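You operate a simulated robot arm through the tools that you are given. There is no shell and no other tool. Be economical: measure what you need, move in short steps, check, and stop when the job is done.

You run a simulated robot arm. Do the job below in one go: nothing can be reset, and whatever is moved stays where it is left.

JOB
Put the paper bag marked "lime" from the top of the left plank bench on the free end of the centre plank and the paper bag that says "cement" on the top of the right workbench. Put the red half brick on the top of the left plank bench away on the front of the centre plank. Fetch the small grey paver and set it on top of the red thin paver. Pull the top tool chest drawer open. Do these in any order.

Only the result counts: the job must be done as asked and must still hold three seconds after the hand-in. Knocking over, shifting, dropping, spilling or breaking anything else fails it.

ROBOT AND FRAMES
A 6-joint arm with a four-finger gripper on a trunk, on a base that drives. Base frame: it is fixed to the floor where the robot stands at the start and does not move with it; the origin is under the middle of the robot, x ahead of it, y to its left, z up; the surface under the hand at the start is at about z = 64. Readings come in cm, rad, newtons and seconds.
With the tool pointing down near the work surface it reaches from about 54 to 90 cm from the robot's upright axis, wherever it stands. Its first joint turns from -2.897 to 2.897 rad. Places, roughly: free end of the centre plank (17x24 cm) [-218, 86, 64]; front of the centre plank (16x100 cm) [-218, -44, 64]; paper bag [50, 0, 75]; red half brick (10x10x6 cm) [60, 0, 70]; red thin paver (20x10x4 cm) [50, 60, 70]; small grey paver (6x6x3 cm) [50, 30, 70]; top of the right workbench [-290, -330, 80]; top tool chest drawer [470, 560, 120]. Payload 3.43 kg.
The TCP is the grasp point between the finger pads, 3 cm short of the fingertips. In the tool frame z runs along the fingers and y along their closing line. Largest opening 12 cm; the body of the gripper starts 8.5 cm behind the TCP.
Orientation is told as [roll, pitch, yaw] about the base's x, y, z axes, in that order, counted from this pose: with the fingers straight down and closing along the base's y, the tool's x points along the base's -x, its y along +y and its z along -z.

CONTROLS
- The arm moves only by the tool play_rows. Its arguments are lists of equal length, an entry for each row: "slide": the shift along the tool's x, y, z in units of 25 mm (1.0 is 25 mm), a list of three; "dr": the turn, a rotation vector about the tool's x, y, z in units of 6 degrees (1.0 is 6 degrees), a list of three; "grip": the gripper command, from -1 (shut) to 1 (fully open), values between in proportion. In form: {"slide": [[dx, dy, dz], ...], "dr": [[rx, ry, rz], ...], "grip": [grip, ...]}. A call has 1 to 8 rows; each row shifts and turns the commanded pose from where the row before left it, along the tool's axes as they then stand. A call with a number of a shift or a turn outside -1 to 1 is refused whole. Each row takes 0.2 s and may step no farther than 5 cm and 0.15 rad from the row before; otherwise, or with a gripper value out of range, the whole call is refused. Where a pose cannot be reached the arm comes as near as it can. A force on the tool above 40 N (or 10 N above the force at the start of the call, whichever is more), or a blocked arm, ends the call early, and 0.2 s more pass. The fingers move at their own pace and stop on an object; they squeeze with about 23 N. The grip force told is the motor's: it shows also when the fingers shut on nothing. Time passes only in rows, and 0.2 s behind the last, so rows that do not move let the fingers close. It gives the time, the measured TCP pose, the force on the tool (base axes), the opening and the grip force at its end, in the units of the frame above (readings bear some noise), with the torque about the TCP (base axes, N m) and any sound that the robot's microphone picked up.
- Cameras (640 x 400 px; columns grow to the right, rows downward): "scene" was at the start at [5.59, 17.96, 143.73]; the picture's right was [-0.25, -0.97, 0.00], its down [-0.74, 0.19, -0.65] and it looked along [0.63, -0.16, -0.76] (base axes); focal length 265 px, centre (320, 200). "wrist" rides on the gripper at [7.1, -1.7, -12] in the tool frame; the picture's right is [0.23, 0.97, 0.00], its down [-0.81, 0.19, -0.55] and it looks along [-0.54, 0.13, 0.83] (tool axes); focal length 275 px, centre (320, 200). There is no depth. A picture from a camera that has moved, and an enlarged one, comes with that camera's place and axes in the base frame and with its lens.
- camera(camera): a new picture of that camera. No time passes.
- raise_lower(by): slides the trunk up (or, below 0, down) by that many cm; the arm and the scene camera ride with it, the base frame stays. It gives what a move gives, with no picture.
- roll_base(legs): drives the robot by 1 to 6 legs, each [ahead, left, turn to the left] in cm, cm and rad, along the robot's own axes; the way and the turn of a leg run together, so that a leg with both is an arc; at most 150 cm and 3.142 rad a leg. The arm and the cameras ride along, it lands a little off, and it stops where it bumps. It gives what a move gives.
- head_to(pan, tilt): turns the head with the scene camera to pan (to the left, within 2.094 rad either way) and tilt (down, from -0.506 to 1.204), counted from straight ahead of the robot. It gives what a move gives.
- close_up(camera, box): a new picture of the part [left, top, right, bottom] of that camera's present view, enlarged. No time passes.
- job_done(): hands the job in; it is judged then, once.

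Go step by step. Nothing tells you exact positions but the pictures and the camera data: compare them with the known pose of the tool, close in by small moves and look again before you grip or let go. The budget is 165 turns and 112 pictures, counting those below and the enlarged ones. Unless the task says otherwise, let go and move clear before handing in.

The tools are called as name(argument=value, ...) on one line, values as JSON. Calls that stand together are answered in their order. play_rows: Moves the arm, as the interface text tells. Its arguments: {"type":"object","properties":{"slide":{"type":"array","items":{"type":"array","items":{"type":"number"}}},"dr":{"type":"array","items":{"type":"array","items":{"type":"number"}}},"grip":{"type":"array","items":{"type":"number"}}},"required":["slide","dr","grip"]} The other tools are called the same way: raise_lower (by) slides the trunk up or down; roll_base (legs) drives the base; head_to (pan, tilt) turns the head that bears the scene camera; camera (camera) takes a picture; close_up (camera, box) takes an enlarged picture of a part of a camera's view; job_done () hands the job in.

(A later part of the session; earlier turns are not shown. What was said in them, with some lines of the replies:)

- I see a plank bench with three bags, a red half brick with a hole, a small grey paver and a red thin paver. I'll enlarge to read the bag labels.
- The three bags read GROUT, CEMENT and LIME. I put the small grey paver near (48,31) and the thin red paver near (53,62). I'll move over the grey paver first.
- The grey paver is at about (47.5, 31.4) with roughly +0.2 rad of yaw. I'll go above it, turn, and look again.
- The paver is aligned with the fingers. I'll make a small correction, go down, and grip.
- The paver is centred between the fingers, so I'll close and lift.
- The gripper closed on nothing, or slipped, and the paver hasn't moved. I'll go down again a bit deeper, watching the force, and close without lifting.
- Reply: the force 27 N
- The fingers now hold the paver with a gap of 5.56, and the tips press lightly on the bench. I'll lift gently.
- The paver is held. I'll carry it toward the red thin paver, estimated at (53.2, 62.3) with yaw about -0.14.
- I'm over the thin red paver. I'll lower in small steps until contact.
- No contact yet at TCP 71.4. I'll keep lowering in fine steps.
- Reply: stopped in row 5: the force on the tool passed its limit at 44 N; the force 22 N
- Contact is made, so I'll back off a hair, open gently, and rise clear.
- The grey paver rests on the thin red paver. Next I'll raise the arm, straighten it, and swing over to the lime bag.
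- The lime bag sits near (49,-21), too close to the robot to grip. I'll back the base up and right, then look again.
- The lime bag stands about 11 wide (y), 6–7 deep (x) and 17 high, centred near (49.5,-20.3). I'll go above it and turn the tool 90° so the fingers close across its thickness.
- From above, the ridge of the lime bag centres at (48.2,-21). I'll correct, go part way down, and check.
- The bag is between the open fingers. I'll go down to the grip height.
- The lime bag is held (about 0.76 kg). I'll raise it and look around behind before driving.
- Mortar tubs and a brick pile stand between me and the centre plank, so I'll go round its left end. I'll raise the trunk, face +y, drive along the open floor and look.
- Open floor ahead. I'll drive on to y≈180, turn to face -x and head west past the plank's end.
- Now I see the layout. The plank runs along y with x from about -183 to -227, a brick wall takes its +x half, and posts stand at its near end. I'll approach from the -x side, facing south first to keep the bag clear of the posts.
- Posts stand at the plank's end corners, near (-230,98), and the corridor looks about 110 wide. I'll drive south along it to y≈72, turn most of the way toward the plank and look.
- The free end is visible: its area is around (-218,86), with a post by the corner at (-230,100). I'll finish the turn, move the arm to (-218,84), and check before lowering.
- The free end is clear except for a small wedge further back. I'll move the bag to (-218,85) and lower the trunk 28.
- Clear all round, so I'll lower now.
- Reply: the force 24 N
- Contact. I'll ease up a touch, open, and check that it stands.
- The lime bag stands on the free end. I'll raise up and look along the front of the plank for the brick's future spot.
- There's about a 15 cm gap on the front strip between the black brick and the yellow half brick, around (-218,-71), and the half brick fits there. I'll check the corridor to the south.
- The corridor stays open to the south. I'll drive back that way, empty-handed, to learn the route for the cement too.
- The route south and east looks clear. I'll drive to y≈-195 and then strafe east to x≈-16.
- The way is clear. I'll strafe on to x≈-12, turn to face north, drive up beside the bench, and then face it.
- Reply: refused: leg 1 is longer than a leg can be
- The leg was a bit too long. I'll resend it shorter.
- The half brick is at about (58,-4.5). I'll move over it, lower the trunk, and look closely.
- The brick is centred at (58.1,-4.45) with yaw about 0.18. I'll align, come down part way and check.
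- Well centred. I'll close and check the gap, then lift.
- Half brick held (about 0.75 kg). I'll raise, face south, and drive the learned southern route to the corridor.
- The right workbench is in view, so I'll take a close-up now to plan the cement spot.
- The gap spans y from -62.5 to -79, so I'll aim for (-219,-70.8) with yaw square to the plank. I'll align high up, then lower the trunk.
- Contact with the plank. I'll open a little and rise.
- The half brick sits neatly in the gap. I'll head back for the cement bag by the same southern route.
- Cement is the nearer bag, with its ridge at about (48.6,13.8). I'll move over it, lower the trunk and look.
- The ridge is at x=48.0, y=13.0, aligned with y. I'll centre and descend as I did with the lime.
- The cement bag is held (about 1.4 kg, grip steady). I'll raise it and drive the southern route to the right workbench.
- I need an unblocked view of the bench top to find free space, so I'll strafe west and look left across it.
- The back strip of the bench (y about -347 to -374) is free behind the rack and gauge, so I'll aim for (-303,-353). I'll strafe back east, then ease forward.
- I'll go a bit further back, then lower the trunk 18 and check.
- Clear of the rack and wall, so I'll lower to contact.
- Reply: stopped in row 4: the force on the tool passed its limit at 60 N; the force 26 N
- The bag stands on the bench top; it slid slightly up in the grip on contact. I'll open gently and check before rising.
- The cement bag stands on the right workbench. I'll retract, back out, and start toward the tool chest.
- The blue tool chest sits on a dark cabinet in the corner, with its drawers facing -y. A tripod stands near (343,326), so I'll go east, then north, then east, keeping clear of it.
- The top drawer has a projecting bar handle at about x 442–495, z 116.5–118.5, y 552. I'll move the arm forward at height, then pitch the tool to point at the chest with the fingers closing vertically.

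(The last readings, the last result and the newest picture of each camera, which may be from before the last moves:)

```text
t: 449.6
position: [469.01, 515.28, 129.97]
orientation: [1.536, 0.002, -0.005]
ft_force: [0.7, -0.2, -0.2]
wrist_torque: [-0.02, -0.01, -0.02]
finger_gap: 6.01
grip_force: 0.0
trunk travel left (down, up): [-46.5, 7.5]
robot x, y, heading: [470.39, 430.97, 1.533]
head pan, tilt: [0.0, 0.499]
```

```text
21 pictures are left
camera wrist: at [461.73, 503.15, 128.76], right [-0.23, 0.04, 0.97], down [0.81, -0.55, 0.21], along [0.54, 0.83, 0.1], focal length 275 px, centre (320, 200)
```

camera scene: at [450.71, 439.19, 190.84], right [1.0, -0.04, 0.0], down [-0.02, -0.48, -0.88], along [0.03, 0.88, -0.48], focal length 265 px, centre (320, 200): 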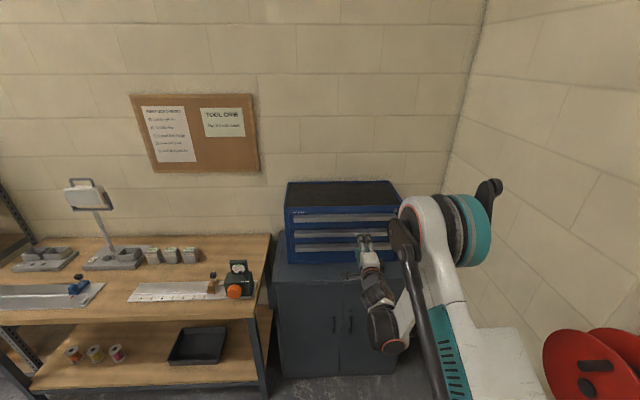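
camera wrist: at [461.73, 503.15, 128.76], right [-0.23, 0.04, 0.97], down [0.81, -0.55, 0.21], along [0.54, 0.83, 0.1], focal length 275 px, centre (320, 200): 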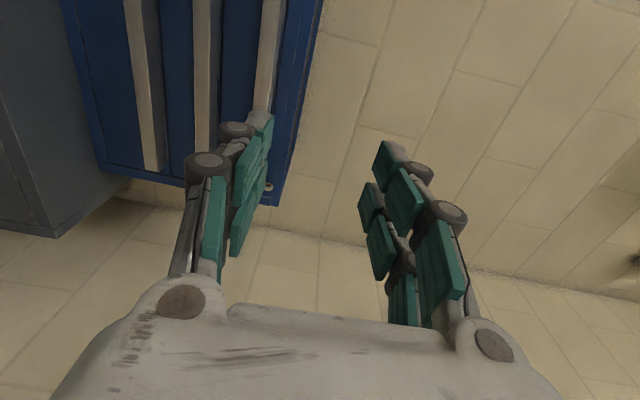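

The tool points at the chest. Combining both cameras, the handle is near z 120.6 with its front at y≈547. I'll level the tool, lower to that height, and drive 18 ahead.

play_rows(slide=[[0, -0.7, 0], [0, -0.7, 0], [0, -0.7, 0], [0, -0.8, 0], [0, -0.8, 0], [0, 0, 0]], dr=[[-0.33, 0, 0], [0, 0, 0], [0, 0, 0], [0, 0, 0], [0, 0, 0], [0, 0, 0]], grip=[0, 0, 0, 0, 0, 0])

roll_base(legs=[[18, 0, 0.03]])

camera(camera="wrist")

close_up(camera="scene", box=[260, 190, 460, 315])

```text
t: 451.0
position: [468.68, 517.1, 122.5]
orientation: [1.551, 0.001, 0.009]
ft_force: [-0.6, -1.4, 0.6]
wrist_torque: [-0.05, 0.02, 0.01]
finger_gap: 6.01
grip_force: 0.1
out of reach, approached as far as the arm can: row 1, 3, 4, 5
trunk travel left (down, up): [-46.5, 7.5]
robot x, y, heading: [469.85, 431.19, 1.533]
head pan, tilt: [0.0, 0.499]
```

```text
t: 452.5
position: [466.48, 535.28, 122.39]
orientation: [1.55, -0.002, 0.039]
ft_force: [0.4, 1.4, -0.4]
wrist_torque: [0.04, 0.0, 0.01]
finger_gap: 5.97
grip_force: 0.1
trunk travel left (down, up): [-46.5, 7.5]
robot x, y, heading: [470.87, 449.44, 1.567]
head pan, tilt: [0.0, 0.499]
```

```text
20 pictures are left
camera wrist: at [459.77, 522.78, 120.98], right [-0.23, 0.01, 0.97], down [0.83, -0.52, 0.2], along [0.51, 0.86, 0.11], focal length 275 px, centre (320, 200)
```

wrist: 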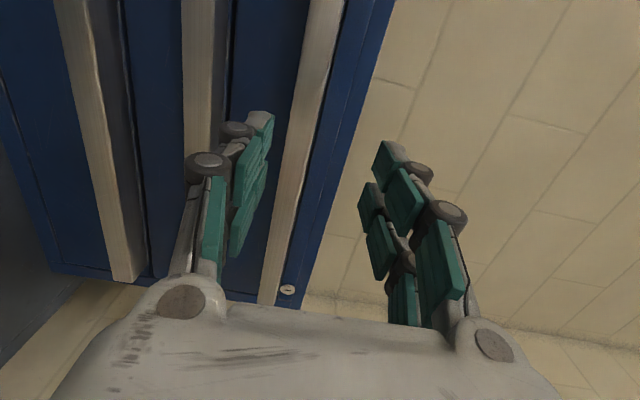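

```text
3.20 times, centred on (360, 252) of scene
camera zoom: at [450.86, 456.75, 190.82], right [1.0, -0.01, 0.0], down [0.0, -0.48, -0.88], along [0.01, 0.88, -0.48], focal length 847 px, centre (192, 32)
```

zoom: 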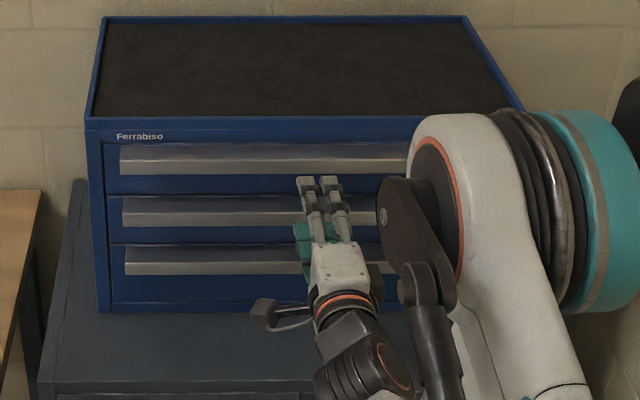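

Both views now agree: the handle spans z 120–122 with its front at y≈547.5. I'll lower the trunk 1.4, move 6 ahead, and check.

raise_lower(by=-1.4)

roll_base(legs=[[6, 0, 0]])

camera(camera="wrist")

close_up(camera="scene", box=[280, 190, 440, 290])

```text
t: 453.1
position: [466.39, 534.92, 121.18]
orientation: [1.551, 0.0, 0.04]
ft_force: [0.2, -0.1, 0.4]
wrist_torque: [-0.01, 0.0, -0.02]
finger_gap: 5.99
grip_force: 0.0
trunk travel left (down, up): [-45.1, 8.9]
robot x, y, heading: [470.48, 449.65, 1.558]
head pan, tilt: [0.0, 0.499]
```

```text
t: 454.1
position: [466.48, 541.28, 120.92]
orientation: [1.55, 0.0, 0.039]
ft_force: [0.0, 0.9, -0.3]
wrist_torque: [0.07, 0.02, 0.01]
finger_gap: 6.02
grip_force: 0.0
trunk travel left (down, up): [-45.1, 8.9]
robot x, y, heading: [470.8, 455.4, 1.563]
head pan, tilt: [0.0, 0.499]
```

```text
18 pictures are left
camera wrist: at [459.84, 528.81, 119.56], right [-0.23, 0.01, 0.97], down [0.83, -0.52, 0.2], along [0.51, 0.86, 0.11], focal length 275 px, centre (320, 200)
```

wrist: 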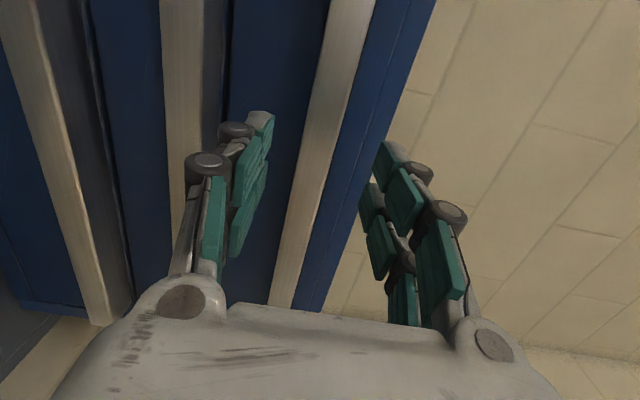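

```text
4.00 times, centred on (360, 240) of scene
camera zoom: at [450.9, 462.8, 189.42], right [1.0, -0.01, 0.0], down [0.0, -0.48, -0.88], along [0.01, 0.88, -0.48], focal length 1058 px, centre (160, 40)
```

zoom: 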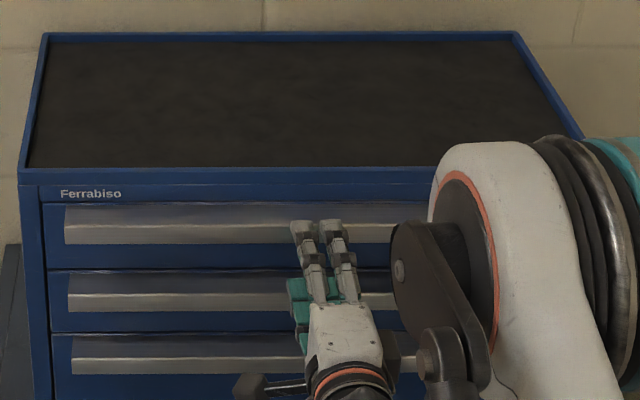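

The handle is centred between the fingers. I'll advance 4.5 and look before closing.

roll_base(legs=[[4.5, 0, 0]])

camera(camera="wrist")

```text
t: 455.0
position: [466.51, 545.69, 120.85]
orientation: [1.551, 0.0, 0.037]
ft_force: [0.2, 1.5, -0.4]
wrist_torque: [0.03, 0.04, 0.0]
finger_gap: 6.0
grip_force: 0.1
trunk travel left (down, up): [-45.1, 8.9]
robot x, y, heading: [470.63, 459.62, 1.566]
head pan, tilt: [0.0, 0.499]
```

```text
16 pictures are left
camera wrist: at [459.83, 533.42, 119.52], right [-0.23, 0.01, 0.97], down [0.83, -0.52, 0.2], along [0.5, 0.86, 0.11], focal length 275 px, centre (320, 200)
```

wrist: 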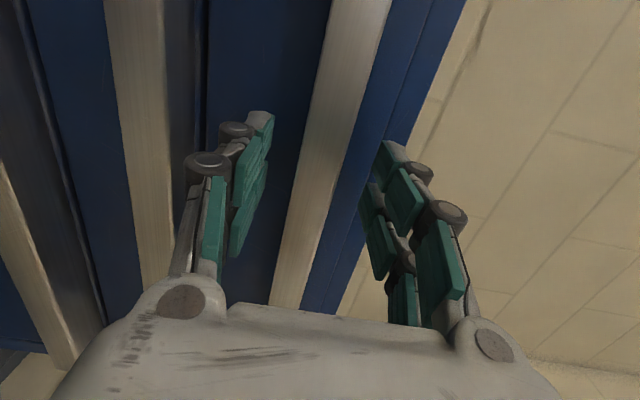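

play_rows(slide=[[0, 0, 0], [0, 0, 0], [0, 0, 0]], dr=[[0, 0, 0], [0, 0, 0], [0, 0, 0]], grip=[-0.4, -1, -1])

camera(camera="wrist")

```text
t: 455.8
position: [466.4, 545.61, 120.71]
orientation: [1.547, 0.0, 0.036]
ft_force: [-0.5, -1.5, -14.9]
wrist_torque: [0.4, 0.03, 1.05]
finger_gap: 2.38
grip_force: 45.4
trunk travel left (down, up): [-45.1, 8.9]
robot x, y, heading: [470.88, 460.26, 1.565]
head pan, tilt: [0.0, 0.499]
stopped in row 3: the force on the tool passed its limit at 42 N (the readings are from after the stop); the commanded pose is now the measured one
```

```text
15 pictures are left
camera wrist: at [459.81, 533.25, 119.43], right [-0.23, 0.01, 0.97], down [0.83, -0.52, 0.2], along [0.51, 0.86, 0.11], focal length 275 px, centre (320, 200)
```

wrist: 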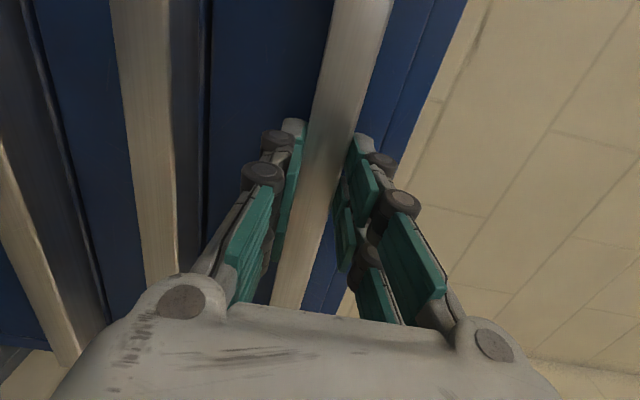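

The handle is gripped (gap 2.4). I'll pull by backing the base a few cm.

roll_base(legs=[[-6, 0, 0]])

close_up(camera="scene", box=[260, 190, 440, 300])

```text
t: 456.7
position: [466.5, 539.68, 120.81]
orientation: [1.548, -0.001, 0.037]
ft_force: [0.9, -1.7, -18.9]
wrist_torque: [0.27, -0.01, 0.37]
finger_gap: 2.37
grip_force: 44.4
trunk travel left (down, up): [-45.1, 8.9]
robot x, y, heading: [470.46, 453.96, 1.564]
head pan, tilt: [0.0, 0.499]
```

```text
3.56 times, centred on (350, 245) of scene
camera zoom: at [450.88, 461.31, 189.42], right [1.0, -0.01, 0.0], down [0.0, -0.48, -0.88], along [0.01, 0.88, -0.48], focal length 941 px, centre (213, 40)
```

zoom: 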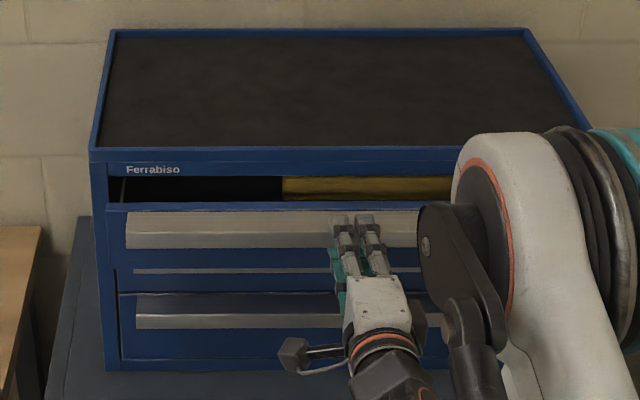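

The drawer is opening. I'll keep pulling.

roll_base(legs=[[-8, 0, 0], [-8, 0, 0]])

close_up(camera="scene", box=[240, 170, 460, 310])

```text
t: 458.6
position: [466.56, 524.02, 120.68]
orientation: [1.546, 0.0, 0.032]
ft_force: [-0.5, 2.6, -3.9]
wrist_torque: [0.39, 0.06, 0.03]
finger_gap: 2.39
grip_force: 45.0
trunk travel left (down, up): [-45.1, 8.9]
robot x, y, heading: [470.65, 437.85, 1.562]
head pan, tilt: [0.0, 0.499]
stopped in leg 2: the force on the tool passed its limit at 48 N (the readings are from after the stop); the commanded pose is now the measured one
```

```text
2.86 times, centred on (350, 240) of scene
camera zoom: at [450.78, 445.48, 189.44], right [1.0, -0.01, 0.0], down [0.0, -0.48, -0.88], along [0.01, 0.88, -0.48], focal length 756 px, centre (234, 86)
```

zoom: 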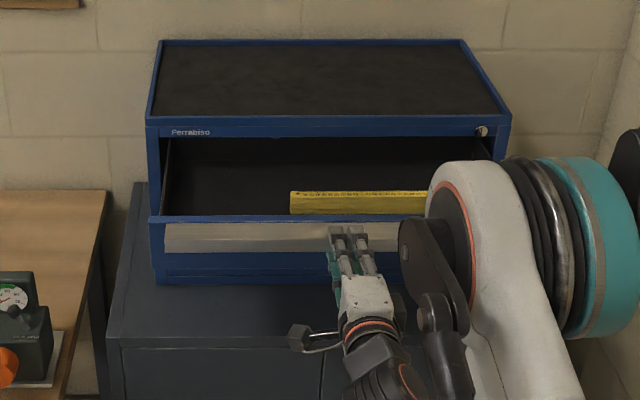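

The drawer is open about 22 cm and has reached its stop. I'll open the fingers and back away straight.

play_rows(slide=[[0, 0, 0], [0, 0, 0], [0, 0, 0]], dr=[[0, 0, 0], [0, 0, 0], [0, 0, 0]], grip=[-0.2, 0, 0])

roll_base(legs=[[-20, 0, 0]])

camera(camera="scene")

```text
t: 459.4
position: [466.59, 524.15, 120.82]
orientation: [1.546, 0.0, 0.035]
ft_force: [-0.1, -0.1, -0.4]
wrist_torque: [0.03, -0.01, -0.02]
finger_gap: 5.98
grip_force: 0.1
trunk travel left (down, up): [-45.1, 8.9]
robot x, y, heading: [470.23, 437.94, 1.566]
head pan, tilt: [0.0, 0.499]
```

```text
t: 461.0
position: [466.28, 503.77, 120.89]
orientation: [1.547, -0.001, 0.035]
ft_force: [-0.1, -1.2, 1.0]
wrist_torque: [-0.03, -0.03, -0.01]
finger_gap: 6.02
grip_force: 0.1
trunk travel left (down, up): [-45.1, 8.9]
robot x, y, heading: [470.52, 418.13, 1.564]
head pan, tilt: [0.0, 0.499]
```

```text
12 pictures are left
camera scene: at [450.65, 425.03, 189.45], right [1.0, -0.01, 0.0], down [0.0, -0.48, -0.88], along [0.0, 0.88, -0.48], focal length 265 px, centre (320, 200)
```

scene: 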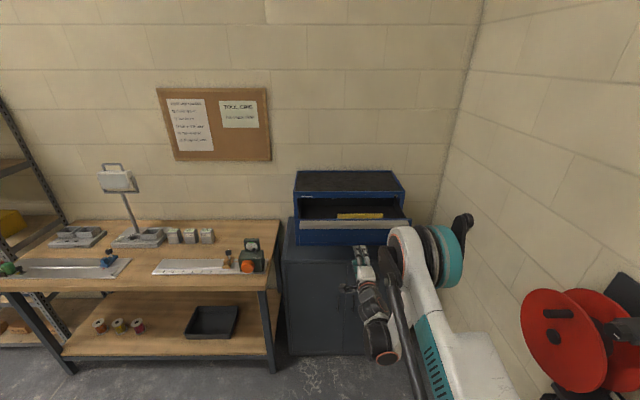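

The drawer stays open with the gripper clear. The lime bag, the half brick, the cement bag and the grey paver were each seen in place when I left them, so I'm handing in.

job_done()

```text
The job is handed in.
```

The job is handed in with all five tasks done:
- The lime bag is on the free end of the centre plank.
- The cement bag is on the right workbench.
- The red half brick is on the front of the centre plank.
- The grey paver is on the red thin paver.
- The top tool chest drawer is open about 22 cm.
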